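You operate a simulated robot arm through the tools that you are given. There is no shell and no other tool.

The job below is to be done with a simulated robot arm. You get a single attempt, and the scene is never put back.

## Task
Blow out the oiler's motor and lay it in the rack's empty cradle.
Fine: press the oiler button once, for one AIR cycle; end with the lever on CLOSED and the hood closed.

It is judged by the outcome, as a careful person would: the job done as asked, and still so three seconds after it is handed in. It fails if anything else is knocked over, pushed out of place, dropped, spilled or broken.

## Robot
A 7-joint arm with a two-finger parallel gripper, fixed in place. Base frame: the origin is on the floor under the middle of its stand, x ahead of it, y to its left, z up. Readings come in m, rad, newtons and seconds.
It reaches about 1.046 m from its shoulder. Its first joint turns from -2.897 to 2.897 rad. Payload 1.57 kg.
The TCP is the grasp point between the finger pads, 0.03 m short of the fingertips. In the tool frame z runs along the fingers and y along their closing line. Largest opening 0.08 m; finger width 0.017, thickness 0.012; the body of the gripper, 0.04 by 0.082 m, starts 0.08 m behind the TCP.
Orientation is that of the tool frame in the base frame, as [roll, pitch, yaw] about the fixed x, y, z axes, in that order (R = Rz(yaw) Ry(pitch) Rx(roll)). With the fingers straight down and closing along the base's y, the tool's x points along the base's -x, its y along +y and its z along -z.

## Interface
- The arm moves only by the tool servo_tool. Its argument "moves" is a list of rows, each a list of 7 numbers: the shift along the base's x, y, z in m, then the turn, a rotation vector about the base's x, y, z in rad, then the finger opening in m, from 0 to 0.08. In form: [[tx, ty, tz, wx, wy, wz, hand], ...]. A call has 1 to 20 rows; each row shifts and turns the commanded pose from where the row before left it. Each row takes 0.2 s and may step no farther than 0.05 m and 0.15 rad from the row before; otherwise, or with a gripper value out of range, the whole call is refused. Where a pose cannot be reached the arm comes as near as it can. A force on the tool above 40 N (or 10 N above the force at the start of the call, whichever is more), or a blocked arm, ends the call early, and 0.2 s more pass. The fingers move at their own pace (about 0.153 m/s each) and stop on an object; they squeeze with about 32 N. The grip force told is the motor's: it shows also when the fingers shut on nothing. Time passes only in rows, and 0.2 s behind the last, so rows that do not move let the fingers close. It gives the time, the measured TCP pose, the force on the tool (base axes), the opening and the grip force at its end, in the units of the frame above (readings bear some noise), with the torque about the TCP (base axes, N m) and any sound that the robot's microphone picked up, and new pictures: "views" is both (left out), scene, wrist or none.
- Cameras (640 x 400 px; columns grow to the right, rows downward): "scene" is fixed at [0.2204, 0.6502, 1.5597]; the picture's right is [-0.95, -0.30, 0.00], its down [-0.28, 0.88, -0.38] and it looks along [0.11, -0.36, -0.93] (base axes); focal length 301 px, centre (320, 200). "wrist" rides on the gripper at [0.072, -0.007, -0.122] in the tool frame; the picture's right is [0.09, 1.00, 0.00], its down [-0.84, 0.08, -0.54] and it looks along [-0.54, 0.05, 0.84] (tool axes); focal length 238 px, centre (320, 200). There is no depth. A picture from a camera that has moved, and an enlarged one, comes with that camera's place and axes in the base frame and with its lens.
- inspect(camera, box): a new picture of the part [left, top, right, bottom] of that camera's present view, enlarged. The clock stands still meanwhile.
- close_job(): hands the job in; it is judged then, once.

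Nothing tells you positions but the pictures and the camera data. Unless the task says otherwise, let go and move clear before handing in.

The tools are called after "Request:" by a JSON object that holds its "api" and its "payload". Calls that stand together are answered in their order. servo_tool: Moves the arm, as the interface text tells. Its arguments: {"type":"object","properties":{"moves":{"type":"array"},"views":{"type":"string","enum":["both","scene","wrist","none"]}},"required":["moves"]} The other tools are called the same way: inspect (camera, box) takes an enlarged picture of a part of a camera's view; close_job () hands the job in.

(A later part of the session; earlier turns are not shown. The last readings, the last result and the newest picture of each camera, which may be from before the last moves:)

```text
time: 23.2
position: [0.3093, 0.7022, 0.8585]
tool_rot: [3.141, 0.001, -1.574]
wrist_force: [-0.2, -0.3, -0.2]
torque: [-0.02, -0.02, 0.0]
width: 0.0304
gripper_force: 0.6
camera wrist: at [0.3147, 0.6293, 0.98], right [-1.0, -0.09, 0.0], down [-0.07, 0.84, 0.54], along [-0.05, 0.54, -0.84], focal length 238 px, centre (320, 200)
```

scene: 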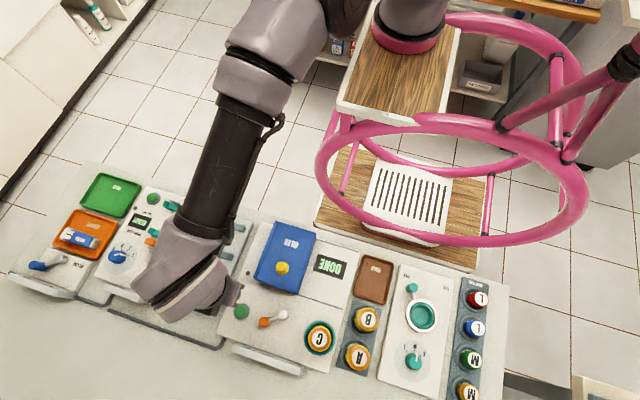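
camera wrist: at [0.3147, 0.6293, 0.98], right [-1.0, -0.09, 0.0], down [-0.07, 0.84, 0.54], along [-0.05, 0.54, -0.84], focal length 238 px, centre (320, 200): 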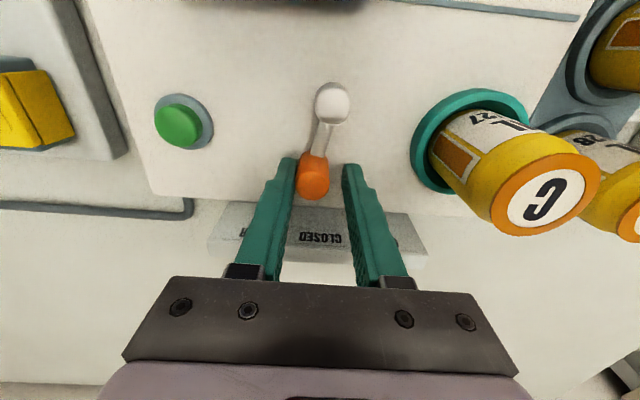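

The lever is nearly back, with the knob still against the +x finger about 12° short of center. I'll nudge a little more toward CLOSED.

Request:
{"api": "servo_tool", "payload": {"moves": [[-0.005, 0.0005, 0, 0, 0, 0, 0.03], [0, 0, 0, 0, 0, 0, 0.03]], "views": "wrist"}}

Request:
{"api": "inspect", "payload": {"camera": "wrist", "box": [220, 60, 460, 260]}}

```text
time: 23.8
position: [0.3037, 0.702, 0.8591]
tool_rot: [-3.141, 0.001, -1.575]
wrist_force: [-1.0, -0.8, -0.5]
torque: [0.01, -0.03, 0.02]
width: 0.03
gripper_force: 0.1
camera wrist: at [0.3098, 0.6296, 0.98], right [-1.0, -0.09, 0.0], down [-0.07, 0.84, 0.54], along [-0.05, 0.54, -0.84], focal length 238 px, centre (320, 200)
```

wrist: 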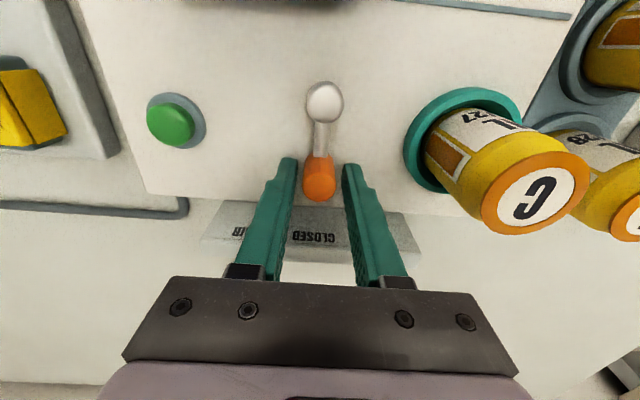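

```text
2.00 times, centred on (340, 160) of wrist
camera zoom: at [0.3098, 0.6296, 0.98], right [-1.0, -0.09, 0.0], down [-0.07, 0.84, 0.54], along [-0.05, 0.54, -0.84], focal length 477 px, centre (280, 280)
```

zoom: 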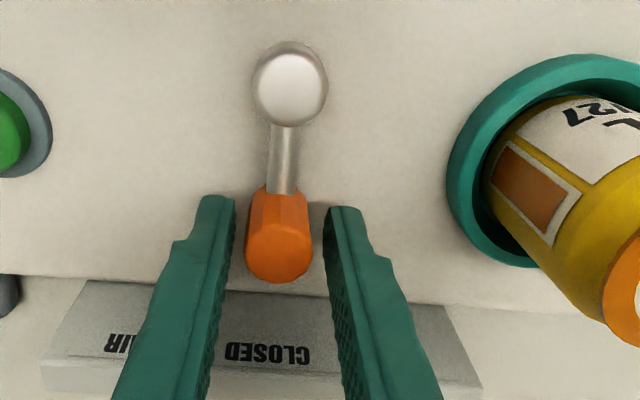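

The lever has snapped back to straight, matching its original CLOSED pose. I'll lift off and go to the hood knob at about (0.3355, 0.562).

Request:
{"api": "servo_tool", "payload": {"moves": [[0, 0, 0, 0, 0, 0, 0.04], [0, 0, 0.035, 0, 0, 0, 0.04], [0, 0, 0.045, 0, 0, 0, 0.05], [0.0, -0.035, 0.03, 0, 0, 0, 0.05], [0.01, -0.045, 0, 0, 0, 0, 0.05], [0.012, -0.045, 0, 0, 0, 0, 0.05], [0.01, -0.015, 0, 0, 0, 0, 0.05]], "views": "both"}}

Request:
{"api": "inspect", "payload": {"camera": "scene", "box": [210, 210, 370, 380]}}

```text
time: 25.4
position: [0.3356, 0.5621, 0.97]
tool_rot: [3.142, 0.0, -1.575]
wrist_force: [0.0, 0.2, 0.3]
torque: [-0.03, -0.02, -0.02]
width: 0.0499
gripper_force: 0.1
camera wrist: at [0.3412, 0.4895, 1.0917], right [-1.0, -0.09, 0.0], down [-0.07, 0.84, 0.54], along [-0.05, 0.54, -0.84], focal length 238 px, centre (320, 200)
```

scene: 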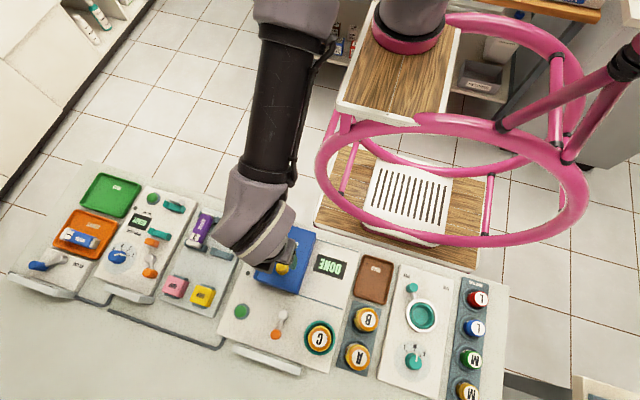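
wrist: 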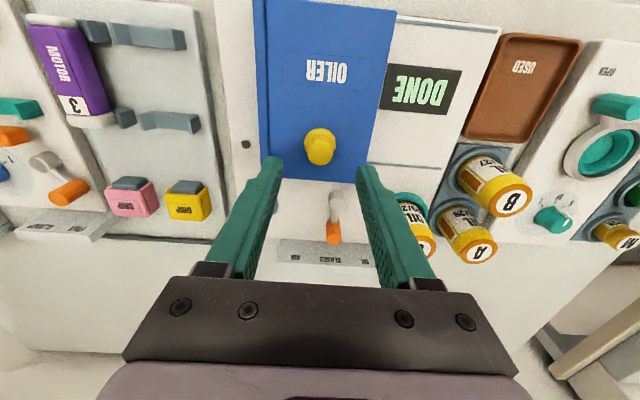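

```text
2.35 times, centred on (290, 295) of scene
camera zoom: at [0.2204, 0.6502, 1.5597], right [-0.95, -0.3, 0.0], down [-0.28, 0.88, -0.38], along [0.11, -0.36, -0.93], focal length 707 px, centre (391, -24)
```

zoom: 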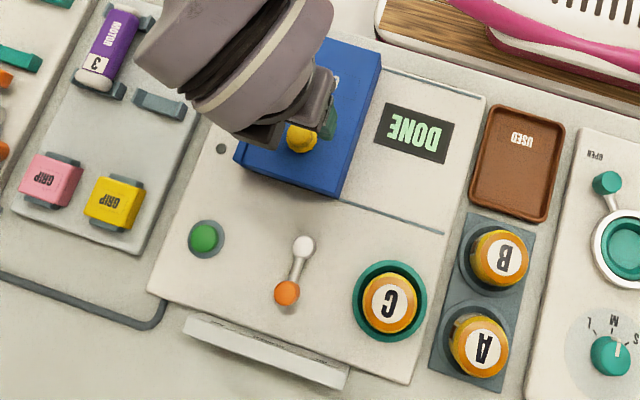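

The lever is exactly in its original CLOSED position in the scene view. I'll descend, grip the hood knob, and slide the hood open toward -x.

Request:
{"api": "servo_tool", "payload": {"moves": [[0, 0, -0.03, 0, 0, 0, 0.05], [0, 0, -0.029, 0, 0, 0, 0.05], [0, 0, 0, 0, 0, 0, 0.0], [0, 0, 0, 0, 0, 0, 0.0], [-0.01, 0, 0, 0, 0, 0, 0.0], [-0.015, 0, 0, 0, 0, 0, 0.0], [-0.015, 0, 0, 0, 0, 0, 0.0], [-0.015, 0, 0, 0, 0, 0, 0.0], [-0.015, 0, 0, 0, 0, 0, 0.0], [-0.012, 0, 0, 0, 0, 0, 0.0]], "views": "both"}}

```text
time: 27.6
position: [0.2531, 0.5629, 0.9109]
tool_rot: [3.141, -0.003, -1.579]
wrist_force: [-0.1, -5.1, -0.5]
torque: [-0.8, -0.33, 0.03]
width: 0.0211
gripper_force: 34.2
camera wrist: at [0.2589, 0.4893, 1.032], right [-1.0, -0.09, 0.0], down [-0.07, 0.84, 0.54], along [-0.05, 0.54, -0.84], focal length 238 px, centre (320, 200)
```

scene: 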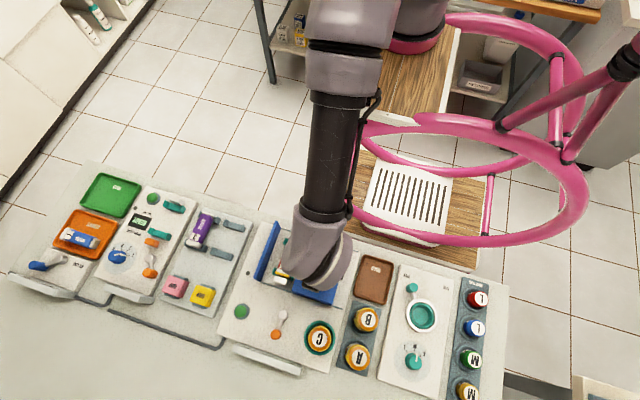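
wrist: 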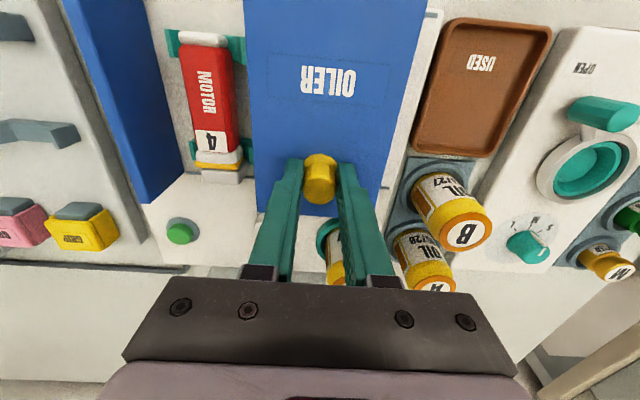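

Request:
{"api": "servo_tool", "payload": {"moves": [[-0.006, 0, 0, 0, 0, 0, 0.0], [-0.005, 0, 0, 0, 0, 0, 0.0], [-0.002, 0, 0, 0, 0, 0, 0.0]], "views": "none"}}

```text
time: 28.4
position: [0.2401, 0.5619, 0.9104]
tool_rot: [3.141, 0.0, -1.575]
wrist_force: [-1.2, -12.1, 13.8]
torque: [-0.92, -0.36, -0.03]
width: 0.0215
gripper_force: 34.7
```

Hood is fully open again. I'll release, lift clear, and move over the motor at about (0.34, 0.54) to look at it closely.

Request:
{"api": "servo_tool", "payload": {"moves": [[0, 0, 0, 0, 0, 0, 0.05], [0, 0, 0, 0, 0, 0, 0.05], [0, 0, 0.03, 0, 0, 0, 0.05], [0, 0, 0.045, 0, 0, 0, 0.05], [0.03, -0.02, 0.025, 0, 0, 0, 0.05], [0.04, -0.01, 0, 0, 0, 0, 0.05], [0.03, 0.0, 0, 0, 0, 0, 0.05], [0, 0, 0, 0, 0, 0, 0.05]], "views": "both"}}

Request:
{"api": "inspect", "payload": {"camera": "wrist", "box": [240, 40, 420, 220]}}

```text
time: 30.2
position: [0.3429, 0.5316, 1.0113]
tool_rot: [3.14, 0.0, -1.575]
wrist_force: [0.1, 0.3, -0.5]
torque: [-0.02, 0.0, 0.0]
width: 0.05
gripper_force: 0.0
camera wrist: at [0.3484, 0.4591, 1.132], right [-1.0, -0.09, 0.0], down [-0.07, 0.84, 0.54], along [-0.05, 0.54, -0.84], focal length 238 px, centre (320, 200)
```

scene: 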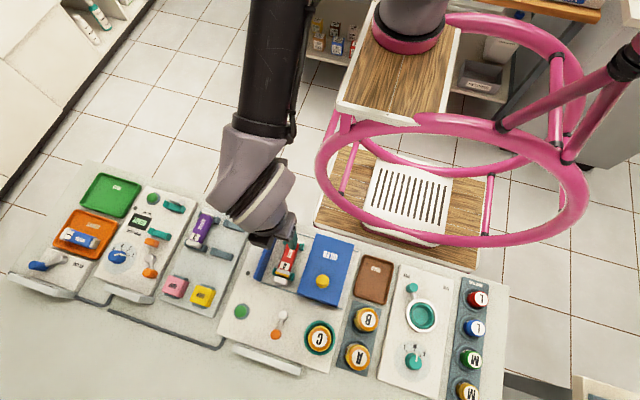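
wrist: 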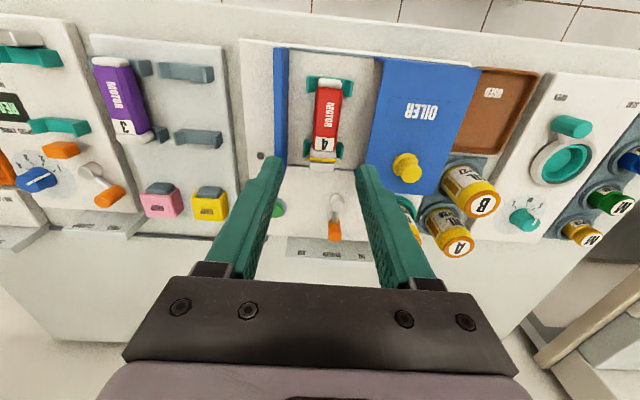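

```text
2.22 times, centred on (330, 130) of wrist
camera zoom: at [0.3484, 0.4591, 1.132], right [-1.0, -0.09, 0.0], down [-0.07, 0.84, 0.54], along [-0.05, 0.54, -0.84], focal length 530 px, centre (298, 356)
```

zoom: 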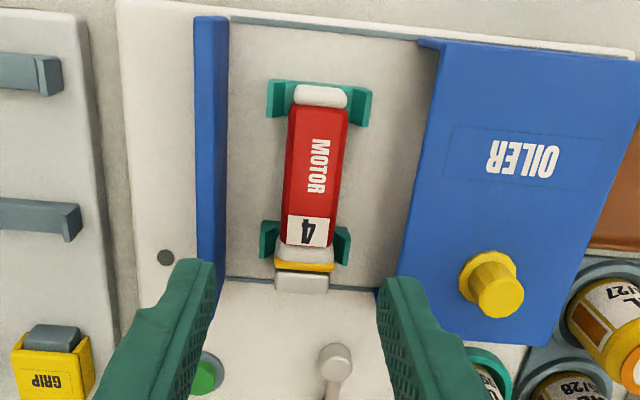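

Request:
{"api": "inspect", "payload": {"camera": "scene", "box": [250, 220, 330, 290]}}

Request:
{"api": "inspect", "payload": {"camera": "wrist", "box": [80, 40, 240, 180]}}

Request:
{"api": "inspect", "payload": {"camera": "wrist", "box": [280, 60, 370, 180]}}

```text
5.71 times, centred on (290, 255) of scene
camera zoom: at [0.2204, 0.6502, 1.5597], right [-0.95, -0.3, 0.0], down [-0.28, 0.88, -0.38], along [0.11, -0.36, -0.93], focal length 1718 px, centre (491, -114)
```

zoom: 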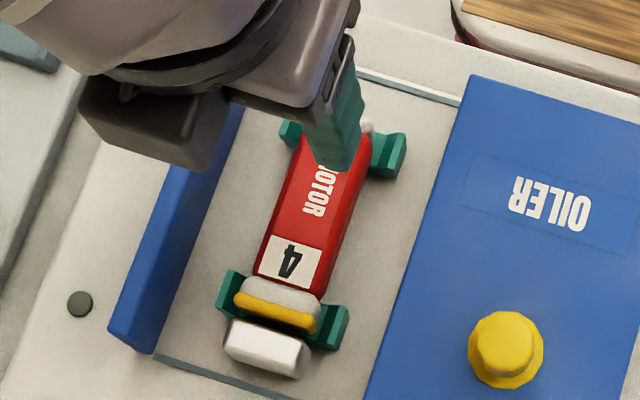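

```text
2.86 times, centred on (160, 110) of wrist
camera zoom: at [0.3484, 0.4591, 1.132], right [-1.0, -0.09, 0.0], down [-0.07, 0.84, 0.54], along [-0.05, 0.54, -0.84], focal length 681 px, centre (777, 457)
```

zoom: 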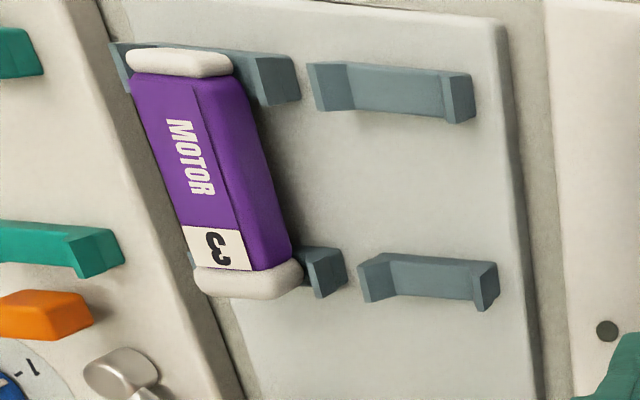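

```text
3.33 times, centred on (325, 120) of wrist
camera zoom: at [0.3484, 0.4591, 1.132], right [-1.0, -0.09, 0.0], down [-0.07, 0.84, 0.54], along [-0.05, 0.54, -0.84], focal length 794 px, centre (303, 467)
```

zoom: 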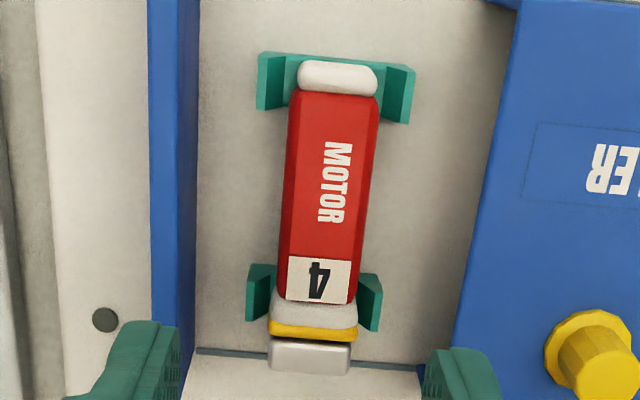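

The cycle changed the motor's end cap from orange to white. The motor lies at about x 0.334, y 0.49–0.577, top z 0.855. The rack's empty cradle is at x 0.4945 with the same y and support height. I'll descend toward the motor between its supports.

Request:
{"api": "servo_tool", "payload": {"moves": [[-0.005, 0, -0.04, 0, 0, 0, 0.05], [-0.004, 0.001, -0.04, 0, 0, 0, 0.05], [0, 0, -0.03, 0, 0, 0, 0.05], [0, 0, 0, 0, 0, 0, 0.05]], "views": "both"}}

Request:
{"api": "inspect", "payload": {"camera": "wrist", "box": [240, 60, 420, 220]}}

```text
time: 31.2
position: [0.3332, 0.5321, 0.9005]
tool_rot: [-3.141, 0.0, -1.574]
wrist_force: [0.1, 1.0, 0.4]
torque: [0.02, 0.0, -0.01]
width: 0.0499
gripper_force: 0.1
camera wrist: at [0.3395, 0.4592, 1.0213], right [-1.0, -0.09, 0.0], down [-0.07, 0.84, 0.54], along [-0.05, 0.54, -0.84], focal length 238 px, centre (320, 200)
```

scene: 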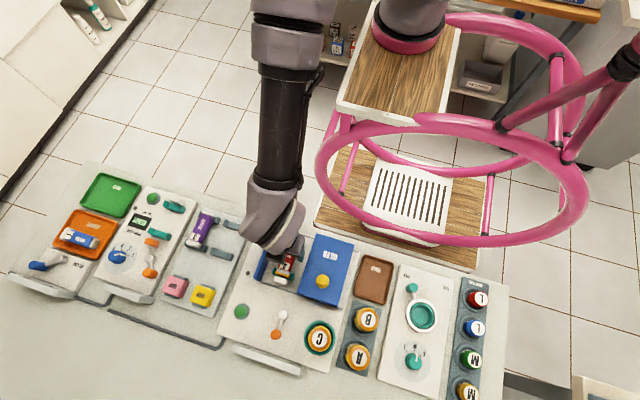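
wrist: 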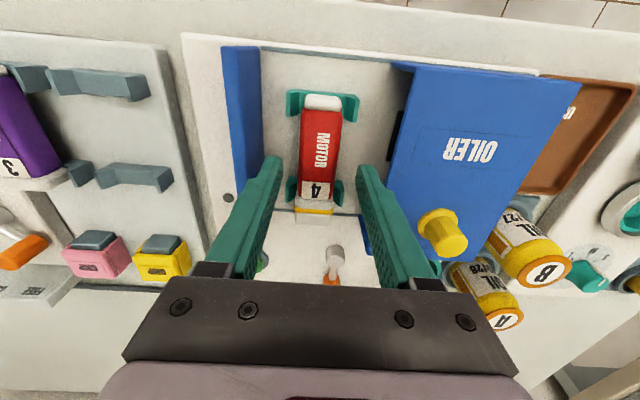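

```text
2.50 times, centred on (330, 140) of wrist
camera zoom: at [0.3395, 0.4592, 1.0213], right [-1.0, -0.09, 0.0], down [-0.07, 0.84, 0.54], along [-0.05, 0.54, -0.84], focal length 596 px, centre (295, 350)
```

zoom: 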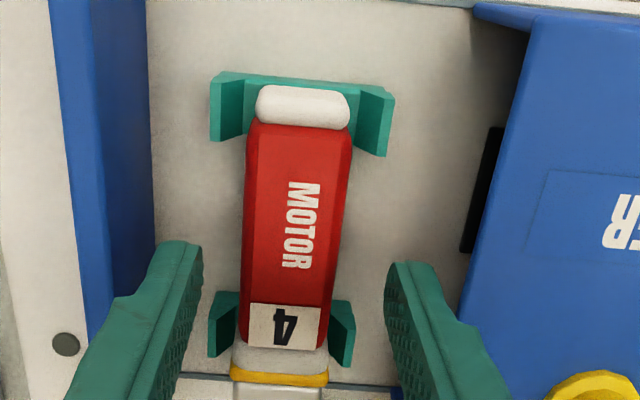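

Request:
{"api": "servo_tool", "payload": {"moves": [[0, 0, -0.025, 0, 0, 0, 0.05], [0, 0, -0.02, 0, 0, 0, 0.05], [0, 0, -0.012, 0, 0, 0, 0.05]], "views": "both"}}

Request:
{"api": "inspect", "payload": {"camera": "wrist", "box": [220, 60, 440, 240]}}

```text
time: 32.0
position: [0.3349, 0.5335, 0.8508]
tool_rot: [-3.141, 0.004, -1.578]
wrist_force: [0.4, -6.0, 13.7]
torque: [-0.33, 0.43, 0.06]
width: 0.0502
gripper_force: 0.1
stopped in row 3: the force on the tool passed its limit at 64 N (the readings are from after the stop); the commanded pose is now the measured one
camera wrist: at [0.3399, 0.4607, 0.971], right [-1.0, -0.09, 0.0], down [-0.07, 0.84, 0.54], along [-0.05, 0.54, -0.84], focal length 238 px, centre (320, 200)
```

scene: 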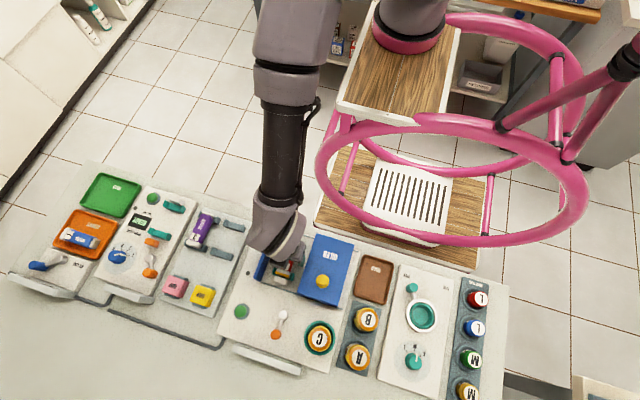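
wrist: 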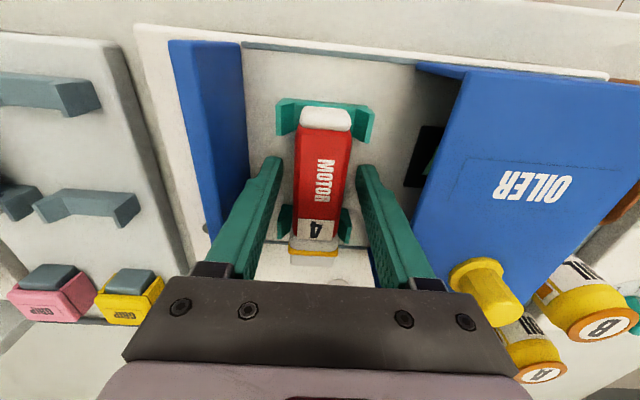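

```text
2.22 times, centred on (330, 150) of wrist
camera zoom: at [0.3399, 0.4607, 0.971], right [-1.0, -0.09, 0.0], down [-0.07, 0.84, 0.54], along [-0.05, 0.54, -0.84], focal length 530 px, centre (298, 311)
```

zoom: 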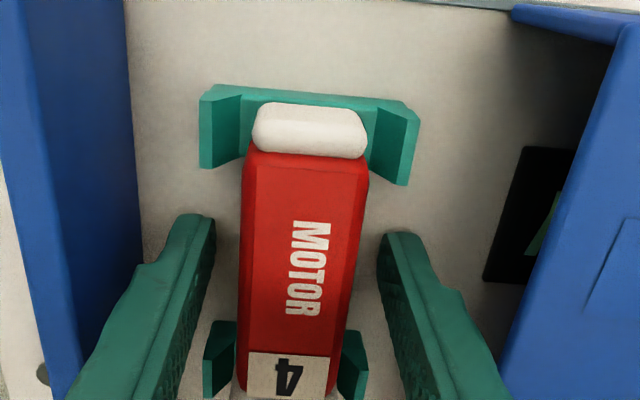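

The fingertips met the oiler plate at about z 0.82, higher than I'd estimated; nothing moved. I'll raise by about 4 mm and then close on the motor.

Request:
{"api": "servo_tool", "payload": {"moves": [[-0.001, -0.001, 0.004, 0, 0, 0, 0.05], [0, 0, 0, 0, 0, 0, 0.05]], "views": "wrist"}}

```text
time: 32.6
position: [0.3343, 0.5327, 0.8521]
tool_rot: [3.141, 0.001, -1.574]
wrist_force: [-0.2, -0.1, 0.9]
torque: [-0.02, -0.01, 0.0]
width: 0.0501
gripper_force: 0.0
camera wrist: at [0.3391, 0.4599, 0.9736], right [-1.0, -0.09, 0.0], down [-0.07, 0.84, 0.54], along [-0.05, 0.54, -0.84], focal length 238 px, centre (320, 200)
```

wrist: 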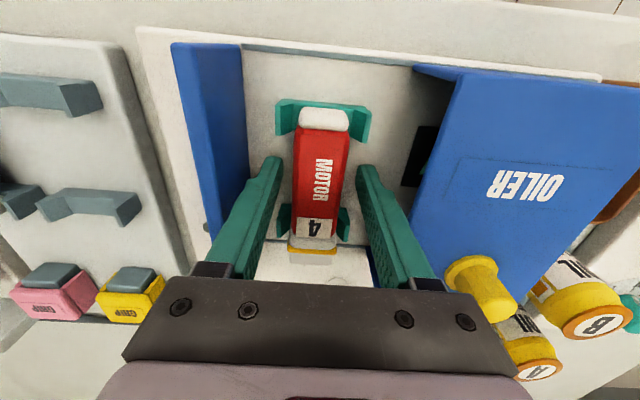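

Request:
{"api": "servo_tool", "payload": {"moves": [[0, 0, 0, 0, 0, 0, 0.02], [0, 0, 0, 0, 0, 0, 0.01], [0, 0, 0, 0, 0, 0, 0.01]], "views": "wrist"}}

```text
time: 33.4
position: [0.3327, 0.5324, 0.8538]
tool_rot: [-3.141, 0.002, -1.575]
wrist_force: [0.0, 0.7, 0.6]
torque: [-0.05, -0.04, -0.01]
width: 0.0295
gripper_force: 31.8
camera wrist: at [0.3392, 0.4599, 0.9738], right [-1.0, -0.09, 0.0], down [-0.07, 0.84, 0.54], along [-0.05, 0.54, -0.84], focal length 238 px, centre (320, 200)
```

wrist: 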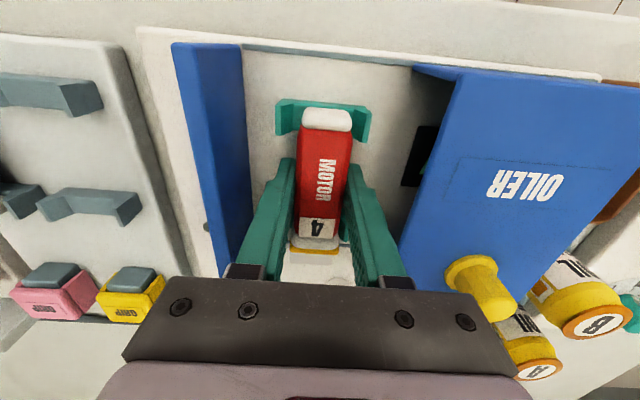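

The motor is gripped (width 0.0295 m, 32 N). I'll lift gently and check that it comes free.

Request:
{"api": "servo_tool", "payload": {"moves": [[0, 0, 0.008, 0, 0, 0, 0.01], [0, 0, 0.012, 0, 0, 0, 0.01]], "views": "both"}}

Request:
{"api": "inspect", "payload": {"camera": "wrist", "box": [220, 60, 440, 270]}}

```text
time: 34.0
position: [0.3324, 0.5328, 0.8733]
tool_rot: [3.141, 0.002, -1.576]
wrist_force: [0.7, -0.5, -0.7]
torque: [-0.03, -0.01, 0.0]
width: 0.0304
gripper_force: 0.0
camera wrist: at [0.3389, 0.4595, 0.9934], right [-1.0, -0.09, 0.0], down [-0.07, 0.84, 0.54], along [-0.05, 0.54, -0.84], focal length 238 px, centre (320, 200)
```

scene: 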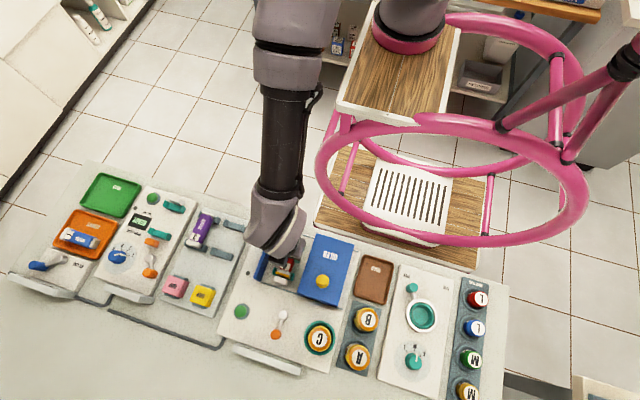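
wrist: 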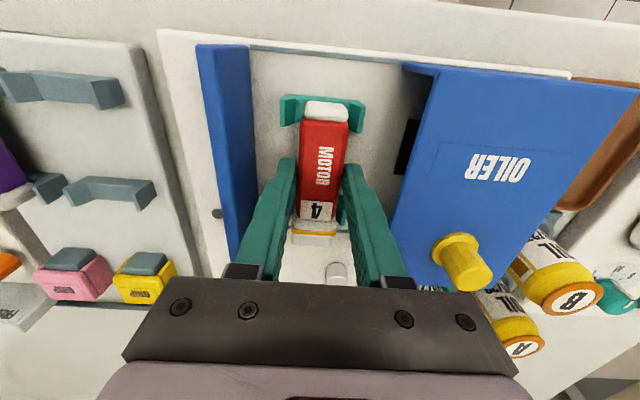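

```text
1.90 times, centred on (330, 165) of wrist
camera zoom: at [0.3389, 0.4595, 0.9934], right [-1.0, -0.09, 0.0], down [-0.07, 0.84, 0.54], along [-0.05, 0.54, -0.84], focal length 454 px, centre (301, 267)
```

zoom: 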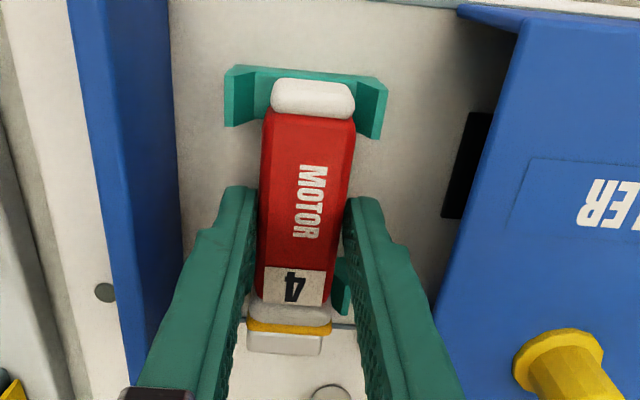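

The motor did not rise. It's still in its cradle and the fingers slid up along it, with grip force now reading 0. I'll hold still and look at what the gripper does.

Request:
{"api": "servo_tool", "payload": {"moves": [[0, 0, 0, 0, 0, 0, 0.01], [0, 0, 0, 0, 0, 0, 0.01]], "views": "both"}}

Request:
{"api": "inspect", "payload": {"camera": "scene", "box": [230, 210, 350, 310]}}

Request:
{"api": "inspect", "payload": {"camera": "wrist", "box": [260, 80, 400, 250]}}

```text
time: 34.6
position: [0.3333, 0.5327, 0.8725]
tool_rot: [-3.14, 0.001, -1.577]
wrist_force: [-0.1, 0.6, 0.3]
torque: [0.02, 0.02, 0.02]
width: 0.0292
gripper_force: 31.7
camera wrist: at [0.3389, 0.4595, 0.9934], right [-1.0, -0.09, 0.0], down [-0.07, 0.84, 0.54], along [-0.05, 0.54, -0.84], focal length 238 px, centre (320, 200)
```

scene: 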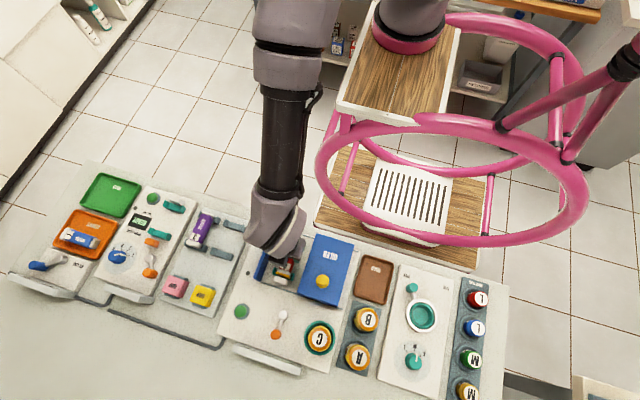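
wrist: 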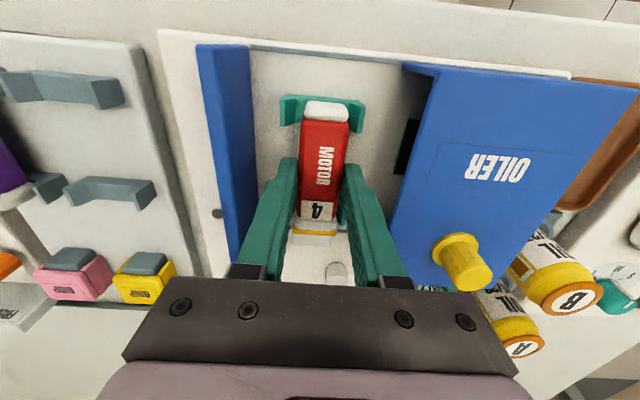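

```text
4.00 times, centred on (290, 260) of scene
camera zoom: at [0.2204, 0.6502, 1.5597], right [-0.95, -0.3, 0.0], down [-0.28, 0.88, -0.38], along [0.11, -0.36, -0.93], focal length 1203 px, centre (440, -40)
```

zoom: 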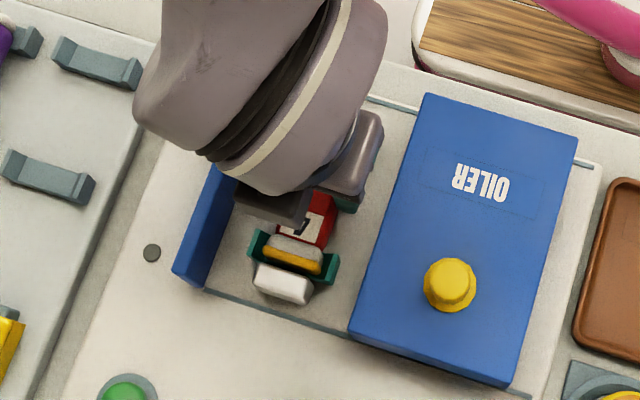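

```text
2.35 times, centred on (330, 165) of wrist
camera zoom: at [0.3389, 0.4595, 0.9934], right [-1.0, -0.09, 0.0], down [-0.07, 0.84, 0.54], along [-0.05, 0.54, -0.84], focal length 561 px, centre (296, 282)
```

zoom: 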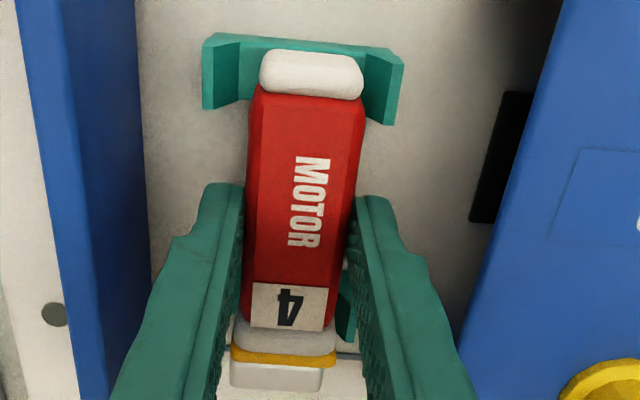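

Request:
{"api": "servo_tool", "payload": {"moves": [[0, 0, 0, 0, 0, 0, 0.045], [0, 0, -0.012, 0, 0, 0, 0.045], [0, 0, -0.0075, 0, 0, 0, 0.045], [0, 0, 0, 0, 0, 0, 0.0], [0, 0, 0, 0, 0, 0, 0.0], [0, 0, 0, 0, 0, 0, 0.0]], "views": "wrist"}}

```text
time: 36.0
position: [0.3332, 0.5322, 0.8528]
tool_rot: [3.141, 0.001, -1.576]
wrist_force: [3.3, -0.2, 0.3]
torque: [-0.02, -0.05, 0.12]
width: 0.0295
gripper_force: 32.0
camera wrist: at [0.3385, 0.4595, 0.9738], right [-1.0, -0.09, 0.0], down [-0.07, 0.84, 0.54], along [-0.05, 0.54, -0.84], focal length 238 px, centre (320, 200)
```

wrist: 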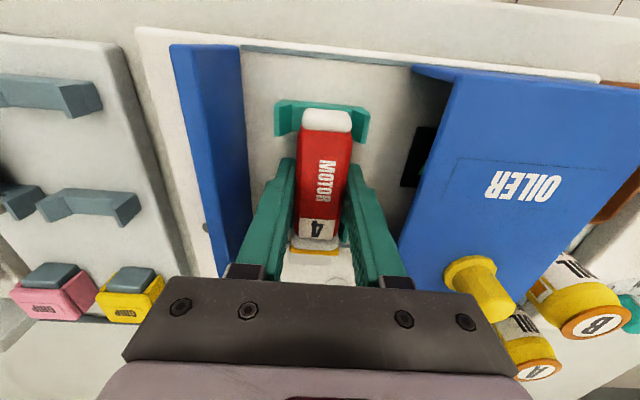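

I've regripped the motor low. I'll pull up in very small steps and watch the force.

Request:
{"api": "servo_tool", "payload": {"moves": [[0, 0, 0.002, 0, 0, 0, 0.0]], "views": "none"}}

Request:
{"api": "servo_tool", "payload": {"moves": [[0, 0, 0.003, 0, 0, 0, 0.0]], "views": "wrist"}}

```text
time: 36.4
position: [0.3299, 0.5327, 0.8557]
tool_rot: [3.141, 0.002, -1.575]
wrist_force: [0.5, 0.1, -1.0]
torque: [0.0, 0.02, 0.02]
width: 0.0293
gripper_force: 31.7
```

```text
time: 36.8
position: [0.332, 0.5328, 0.8582]
tool_rot: [3.141, 0.0, -1.576]
wrist_force: [0.4, 0.5, -1.3]
torque: [0.0, 0.03, -0.01]
width: 0.0294
gripper_force: 31.9
camera wrist: at [0.338, 0.4596, 0.9789], right [-1.0, -0.09, 0.0], down [-0.07, 0.84, 0.54], along [-0.05, 0.54, -0.84], focal length 238 px, centre (320, 200)
```

wrist: 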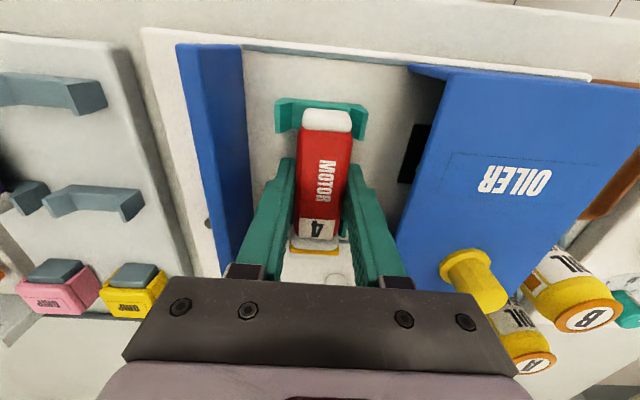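

The motor is rising with the fingers now and carries only about 1 N of load. I'll continue in small steps with checks.

Request:
{"api": "servo_tool", "payload": {"moves": [[0, 0, 0.003, 0, 0, 0, 0.0]], "views": "none"}}

Request:
{"api": "servo_tool", "payload": {"moves": [[0, 0, 0.003, 0, 0, 0, 0.0]], "views": "wrist"}}

Request:
{"api": "inspect", "payload": {"camera": "wrist", "box": [260, 80, 400, 250]}}

```text
time: 37.2
position: [0.3336, 0.5312, 0.8606]
tool_rot: [3.142, 0.0, -1.576]
wrist_force: [0.3, 0.6, -1.1]
torque: [-0.04, 0.03, -0.01]
width: 0.0295
gripper_force: 32.3
```

```text
time: 37.6
position: [0.3332, 0.5307, 0.863]
tool_rot: [3.141, 0.002, -1.575]
wrist_force: [0.3, 0.5, -1.6]
torque: [0.01, -0.03, -0.01]
width: 0.0295
gripper_force: 32.1
camera wrist: at [0.3388, 0.4591, 0.9853], right [-1.0, -0.09, 0.0], down [-0.07, 0.84, 0.54], along [-0.05, 0.54, -0.84], focal length 238 px, centre (320, 200)
```

wrist: 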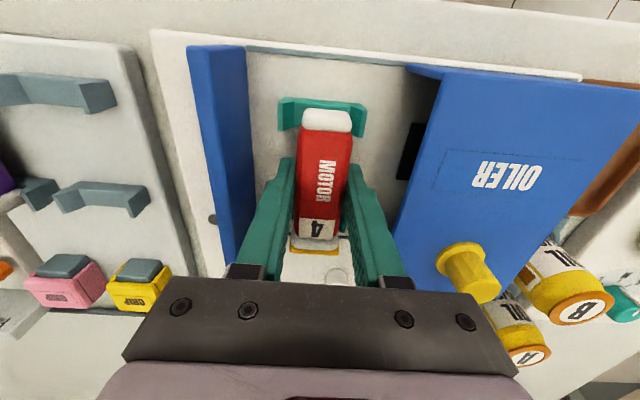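

```text
2.35 times, centred on (330, 165) of wrist
camera zoom: at [0.3388, 0.4591, 0.9853], right [-1.0, -0.09, 0.0], down [-0.07, 0.84, 0.54], along [-0.05, 0.54, -0.84], focal length 561 px, centre (296, 282)
```

zoom: 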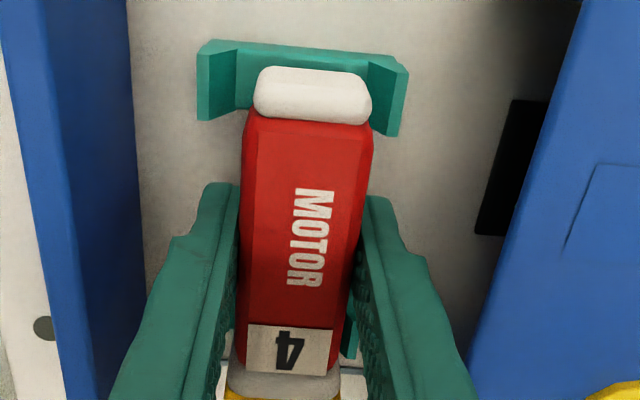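

The motor is clear of its cradle and tracking the gripper, about 10 mm up. I'll keep lifting slowly to clear the end panel (top at about z 0.873).

Request:
{"api": "servo_tool", "payload": {"moves": [[0, 0, 0.004, 0, 0, 0, 0.0], [0, 0, 0.005, 0, 0, 0, 0.0], [0, 0, 0.005, 0, 0, 0, 0.0]], "views": "none"}}

Request:
{"api": "servo_tool", "payload": {"moves": [[0, 0, 0.006, 0, 0, 0, 0.0], [0, 0, 0.006, 0, 0, 0, 0.0], [0, 0, 0.006, 0, 0, 0, 0.0], [0, 0, 0.006, 0, 0, 0, 0.0]], "views": "none"}}

Request:
{"api": "servo_tool", "payload": {"moves": [[0, 0, 0.006, 0, 0, 0, 0.0], [0, 0, 0.006, 0, 0, 0, 0.0], [0, 0, 0.006, 0, 0, 0, 0.0]], "views": "both"}}

```text
time: 38.4
position: [0.3333, 0.5332, 0.878]
tool_rot: [3.141, 0.001, -1.574]
wrist_force: [0.4, -0.1, 0.5]
torque: [-0.01, 0.02, -0.06]
width: 0.0297
gripper_force: 32.1
```

```text
time: 39.4
position: [0.3333, 0.5326, 0.9029]
tool_rot: [3.141, 0.003, -1.575]
wrist_force: [0.3, 0.6, -1.2]
torque: [0.03, 0.05, 0.0]
width: 0.0295
gripper_force: 32.3
```

```text
time: 40.2
position: [0.3333, 0.5336, 0.9217]
tool_rot: [3.14, 0.001, -1.575]
wrist_force: [-0.2, -0.1, -1.4]
torque: [-0.02, 0.02, -0.01]
width: 0.0294
gripper_force: 31.7
camera wrist: at [0.3392, 0.4601, 1.0418], right [-1.0, -0.09, 0.0], down [-0.07, 0.84, 0.54], along [-0.05, 0.54, -0.84], focal length 238 px, centre (320, 200)
```

scene: 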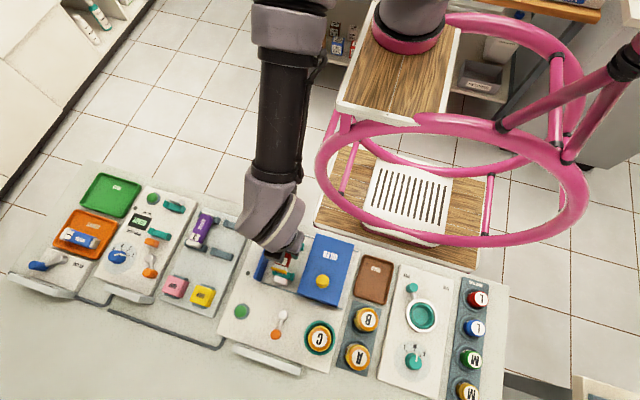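
wrist: 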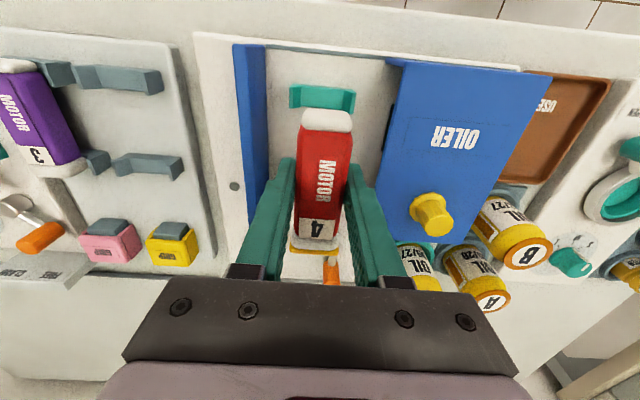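

The motor is securely held above the end panel. I'll carry it slowly in +x toward the empty rack cradle.

Request:
{"api": "servo_tool", "payload": {"moves": [[0.008, 0, 0, 0, 0, 0, 0.0], [0.012, 0, 0, 0, 0, 0, 0.0], [0.012, 0, 0, 0, 0, 0, 0.0], [0.012, 0, 0, 0, 0, 0, 0.0], [0.012, 0, 0, 0, 0, 0, 0.0], [0.012, 0, 0, 0, 0, 0, 0.0], [0.012, 0, 0, 0, 0, 0, 0.0]], "views": "none"}}

Request:
{"api": "servo_tool", "payload": {"moves": [[0.012, 0, 0, 0, 0, 0, 0.0], [0.012, 0, 0, 0, 0, 0, 0.0], [0.012, 0, 0, 0, 0, 0, 0.0], [0.012, 0, 0, 0, 0, 0, 0.0], [0.012, 0, 0, 0, 0, 0, 0.0], [0.012, 0, 0, 0, 0, 0, 0.0], [0.009, 0, 0, 0, 0, 0, 0.0], [0, 0, 0, 0, 0, 0, 0.0]], "views": "both"}}

Request:
{"api": "inspect", "payload": {"camera": "wrist", "box": [230, 60, 420, 260]}}

Request:
{"api": "inspect", "payload": {"camera": "scene", "box": [160, 200, 330, 320]}}

```text
time: 41.8
position: [0.4141, 0.5338, 0.9193]
tool_rot: [-3.141, 0.002, -1.574]
wrist_force: [-0.4, 0.5, -0.9]
torque: [0.01, -0.01, 0.02]
width: 0.0294
gripper_force: 31.7
```

```text
time: 43.6
position: [0.495, 0.5329, 0.9201]
tool_rot: [3.141, -0.001, -1.574]
wrist_force: [-0.6, 0.1, -1.4]
torque: [0.0, -0.01, 0.03]
width: 0.0297
gripper_force: 32.2
camera wrist: at [0.5002, 0.4595, 1.0417], right [-1.0, -0.09, 0.0], down [-0.07, 0.84, 0.54], along [-0.05, 0.54, -0.84], focal length 238 px, centre (320, 200)
```

scene: 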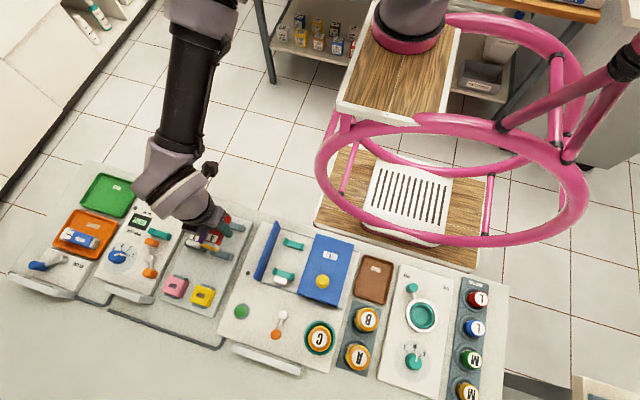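
wrist: 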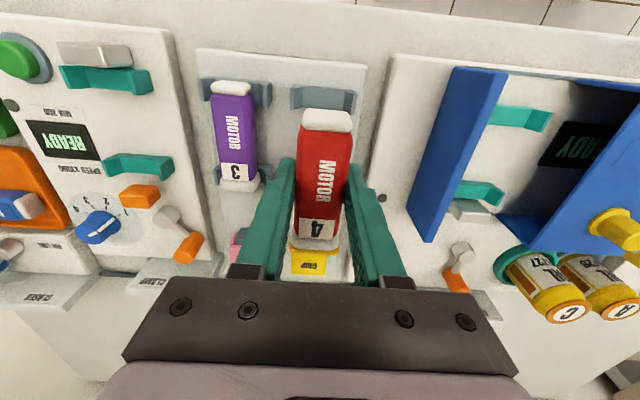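

```text
2.00 times, centred on (325, 160) of wrist
camera zoom: at [0.5002, 0.4595, 1.0417], right [-1.0, -0.09, 0.0], down [-0.07, 0.84, 0.54], along [-0.05, 0.54, -0.84], focal length 477 px, centre (310, 280)
```

zoom: 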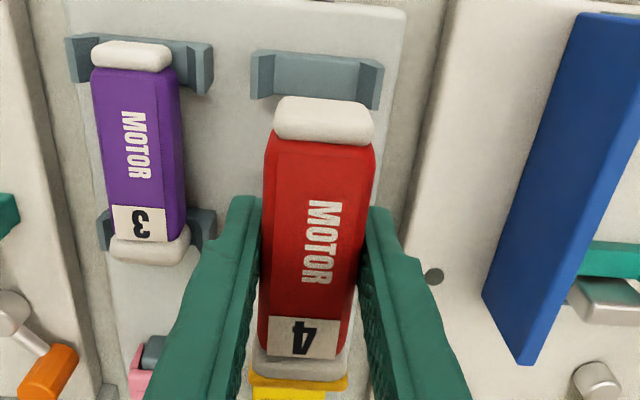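

```text
3.33 times, centred on (245, 260) of scene
camera zoom: at [0.2204, 0.6502, 1.5597], right [-0.95, -0.3, 0.0], down [-0.28, 0.88, -0.38], along [0.11, -0.36, -0.93], focal length 1002 px, centre (570, 0)
```

zoom: 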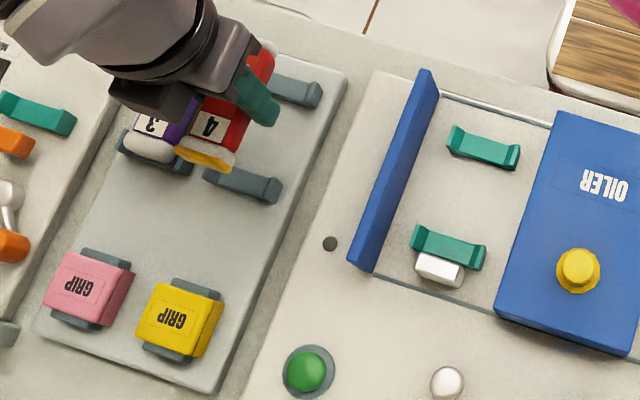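

The empty cradle is right below the motor; in the wrist image its supports line up as the oiler's did at pick-up. I'll lower slowly.

Request:
{"api": "servo_tool", "payload": {"moves": [[0, 0, -0.007, 0, 0, 0, 0.0], [0, 0, -0.008, 0, 0, 0, 0.0], [0, 0, -0.008, 0, 0, 0, 0.0], [0, 0, -0.008, 0, 0, 0, 0.0], [0, 0, -0.006, 0, 0, 0, 0.0], [0, 0, 0, 0, 0, 0, 0.0]], "views": "both"}}

Request:
{"api": "inspect", "payload": {"camera": "wrist", "box": [260, 80, 400, 250]}}

Request:
{"api": "inspect", "payload": {"camera": "scene", "box": [170, 200, 270, 290]}}

```text
time: 45.0
position: [0.4939, 0.5331, 0.8833]
tool_rot: [3.141, 0.002, -1.575]
wrist_force: [-0.2, 0.3, -0.6]
torque: [0.01, 0.0, 0.01]
width: 0.0296
gripper_force: 31.7
camera wrist: at [0.5, 0.46, 1.0042], right [-1.0, -0.09, 0.0], down [-0.07, 0.84, 0.54], along [-0.05, 0.54, -0.84], focal length 238 px, centre (320, 200)
```

scene: 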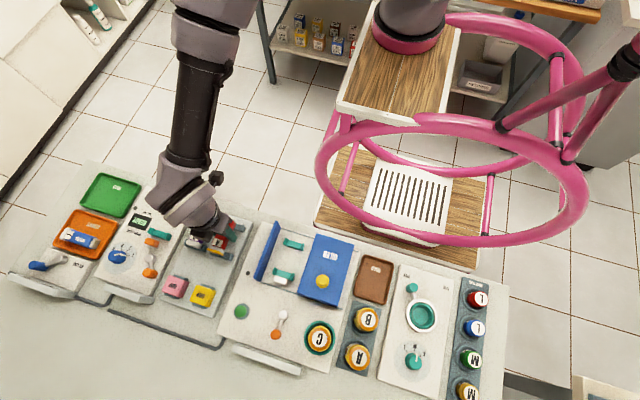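
wrist: 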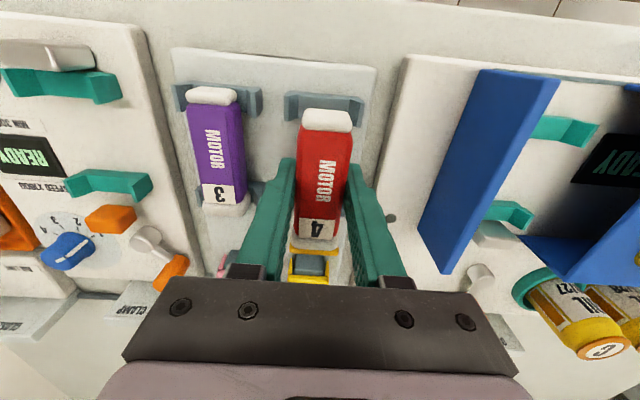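

```text
2.35 times, centred on (330, 165) of wrist
camera zoom: at [0.5, 0.46, 1.0042], right [-1.0, -0.09, 0.0], down [-0.07, 0.84, 0.54], along [-0.05, 0.54, -0.84], focal length 561 px, centre (296, 282)
```

zoom: 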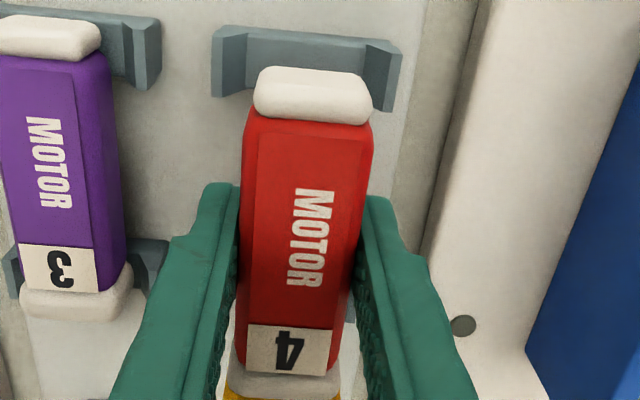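

```text
4.44 times, centred on (220, 245) of scene
camera zoom: at [0.2204, 0.6502, 1.5597], right [-0.95, -0.3, 0.0], down [-0.28, 0.88, -0.38], along [0.11, -0.36, -0.93], focal length 1336 px, centre (764, 0)
```

zoom: 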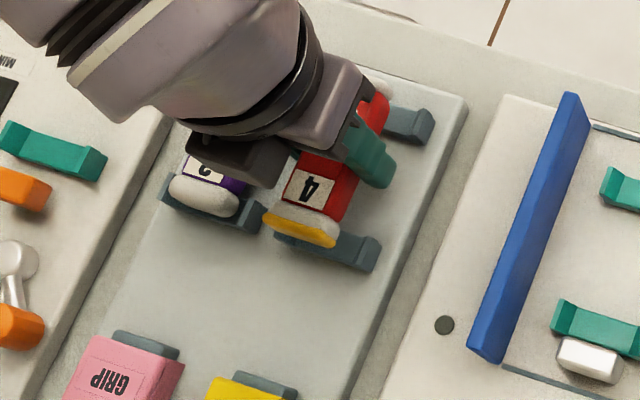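

Request:
{"api": "servo_tool", "payload": {"moves": [[0, 0, -0.005, 0, 0, 0, 0.0], [0, 0, -0.005, 0, 0, 0, 0.0], [0, 0, -0.005, 0, 0, 0, 0.0], [0, 0, -0.005, 0, 0, 0, 0.0]], "views": "wrist"}}

Request:
{"api": "inspect", "payload": {"camera": "wrist", "box": [260, 80, 400, 250]}}

```text
time: 46.0
position: [0.4941, 0.5331, 0.8635]
tool_rot: [-3.141, 0.002, -1.577]
wrist_force: [-0.3, -0.1, 0.2]
torque: [0.0, 0.01, -0.02]
width: 0.0293
gripper_force: 32.3
camera wrist: at [0.4999, 0.4603, 0.9846], right [-1.0, -0.09, 0.0], down [-0.07, 0.84, 0.54], along [-0.05, 0.54, -0.84], focal length 238 px, centre (320, 200)
```

wrist: 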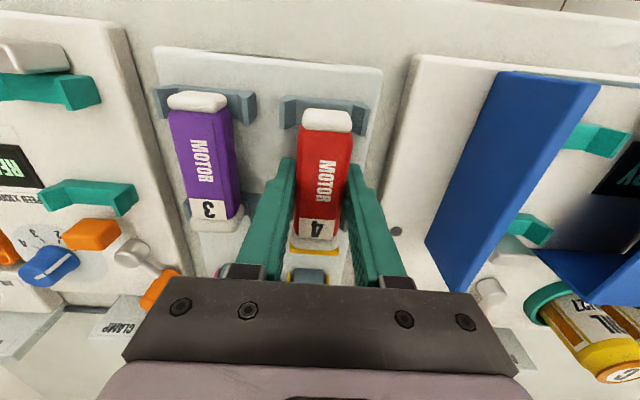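

```text
2.35 times, centred on (330, 165) of wrist
camera zoom: at [0.4999, 0.4603, 0.9846], right [-1.0, -0.09, 0.0], down [-0.07, 0.84, 0.54], along [-0.05, 0.54, -0.84], focal length 561 px, centre (296, 282)
```

zoom: 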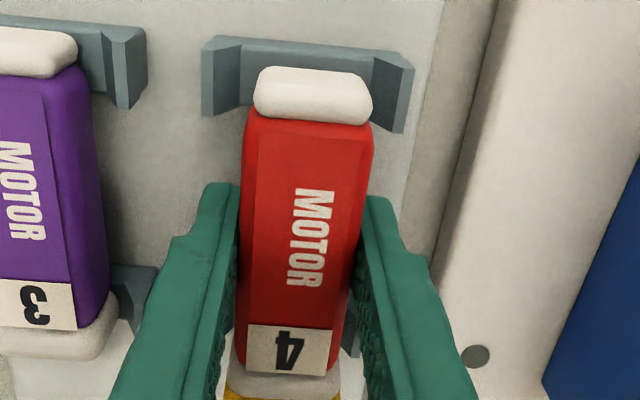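

Compared with the oiler at the same lift, the cradle sits about 1.5 mm to -x. I'll correct that and lower the last centimeter in small steps while watching force.

Request:
{"api": "servo_tool", "payload": {"moves": [[-0.0015, 0, -0.002, 0, 0, 0, 0.0], [0, 0, -0.003, 0, 0, 0, 0.0]], "views": "none"}}

Request:
{"api": "servo_tool", "payload": {"moves": [[0, 0, -0.002, 0, 0, 0, 0.0]], "views": "none"}}

Request:
{"api": "servo_tool", "payload": {"moves": [[0, 0, -0.0015, 0, 0, 0, 0.0]], "views": "wrist"}}

Request:
{"api": "inspect", "payload": {"camera": "wrist", "box": [260, 80, 400, 250]}}

```text
time: 46.6
position: [0.4932, 0.5331, 0.8582]
tool_rot: [3.14, 0.002, -1.576]
wrist_force: [0.1, 0.2, -0.1]
torque: [0.01, 0.03, 0.03]
width: 0.0296
gripper_force: 32.4
```

```text
time: 47.0
position: [0.4929, 0.5345, 0.8566]
tool_rot: [3.142, 0.0, -1.576]
wrist_force: [0.2, -0.1, -0.2]
torque: [-0.01, -0.02, 0.02]
width: 0.0295
gripper_force: 31.7
```

```text
time: 47.4
position: [0.492, 0.5336, 0.8547]
tool_rot: [-3.141, 0.002, -1.575]
wrist_force: [0.3, 0.3, -2.0]
torque: [-0.02, -0.01, 0.0]
width: 0.0296
gripper_force: 31.8
camera wrist: at [0.4989, 0.4604, 0.9759], right [-1.0, -0.09, 0.0], down [-0.07, 0.84, 0.54], along [-0.05, 0.54, -0.84], focal length 238 px, centre (320, 200)
```

wrist: 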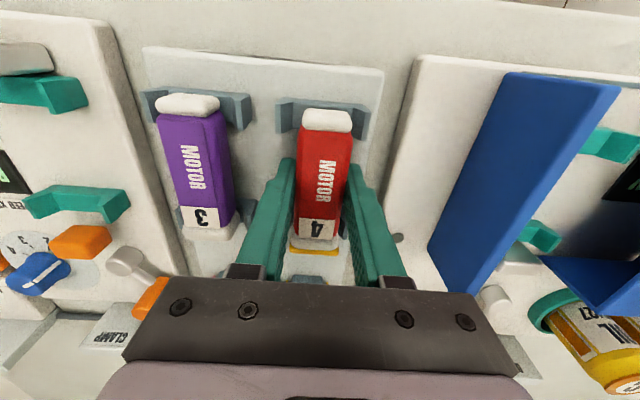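

```text
2.35 times, centred on (330, 165) of wrist
camera zoom: at [0.4989, 0.4604, 0.9759], right [-1.0, -0.09, 0.0], down [-0.07, 0.84, 0.54], along [-0.05, 0.54, -0.84], focal length 561 px, centre (296, 282)
```

zoom: 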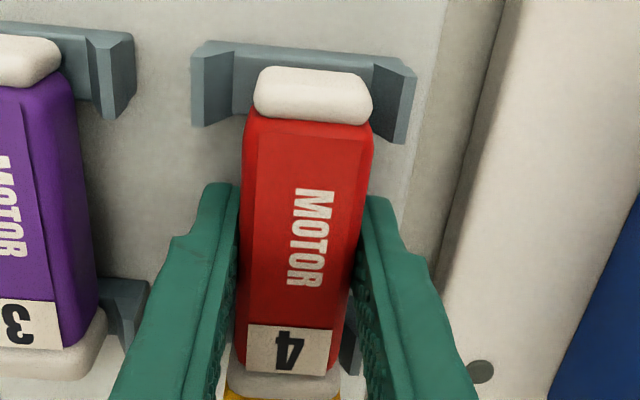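

Request:
{"api": "servo_tool", "payload": {"moves": [[0, 0, -0.0015, 0, 0, 0, 0.0]], "views": "none"}}

Request:
{"api": "servo_tool", "payload": {"moves": [[0, 0, -0.001, 0, 0, 0, 0.0]], "views": "none"}}

```text
time: 47.8
position: [0.4943, 0.5325, 0.853]
tool_rot: [-3.14, 0.002, -1.577]
wrist_force: [1.1, 0.0, -0.4]
torque: [-0.05, 0.0, 0.04]
width: 0.0298
gripper_force: 32.0
```

```text
time: 48.2
position: [0.4918, 0.5327, 0.853]
tool_rot: [3.141, 0.002, -1.576]
wrist_force: [-1.4, -0.8, 8.5]
torque: [-0.34, 0.06, -0.03]
width: 0.0293
gripper_force: 32.5
```

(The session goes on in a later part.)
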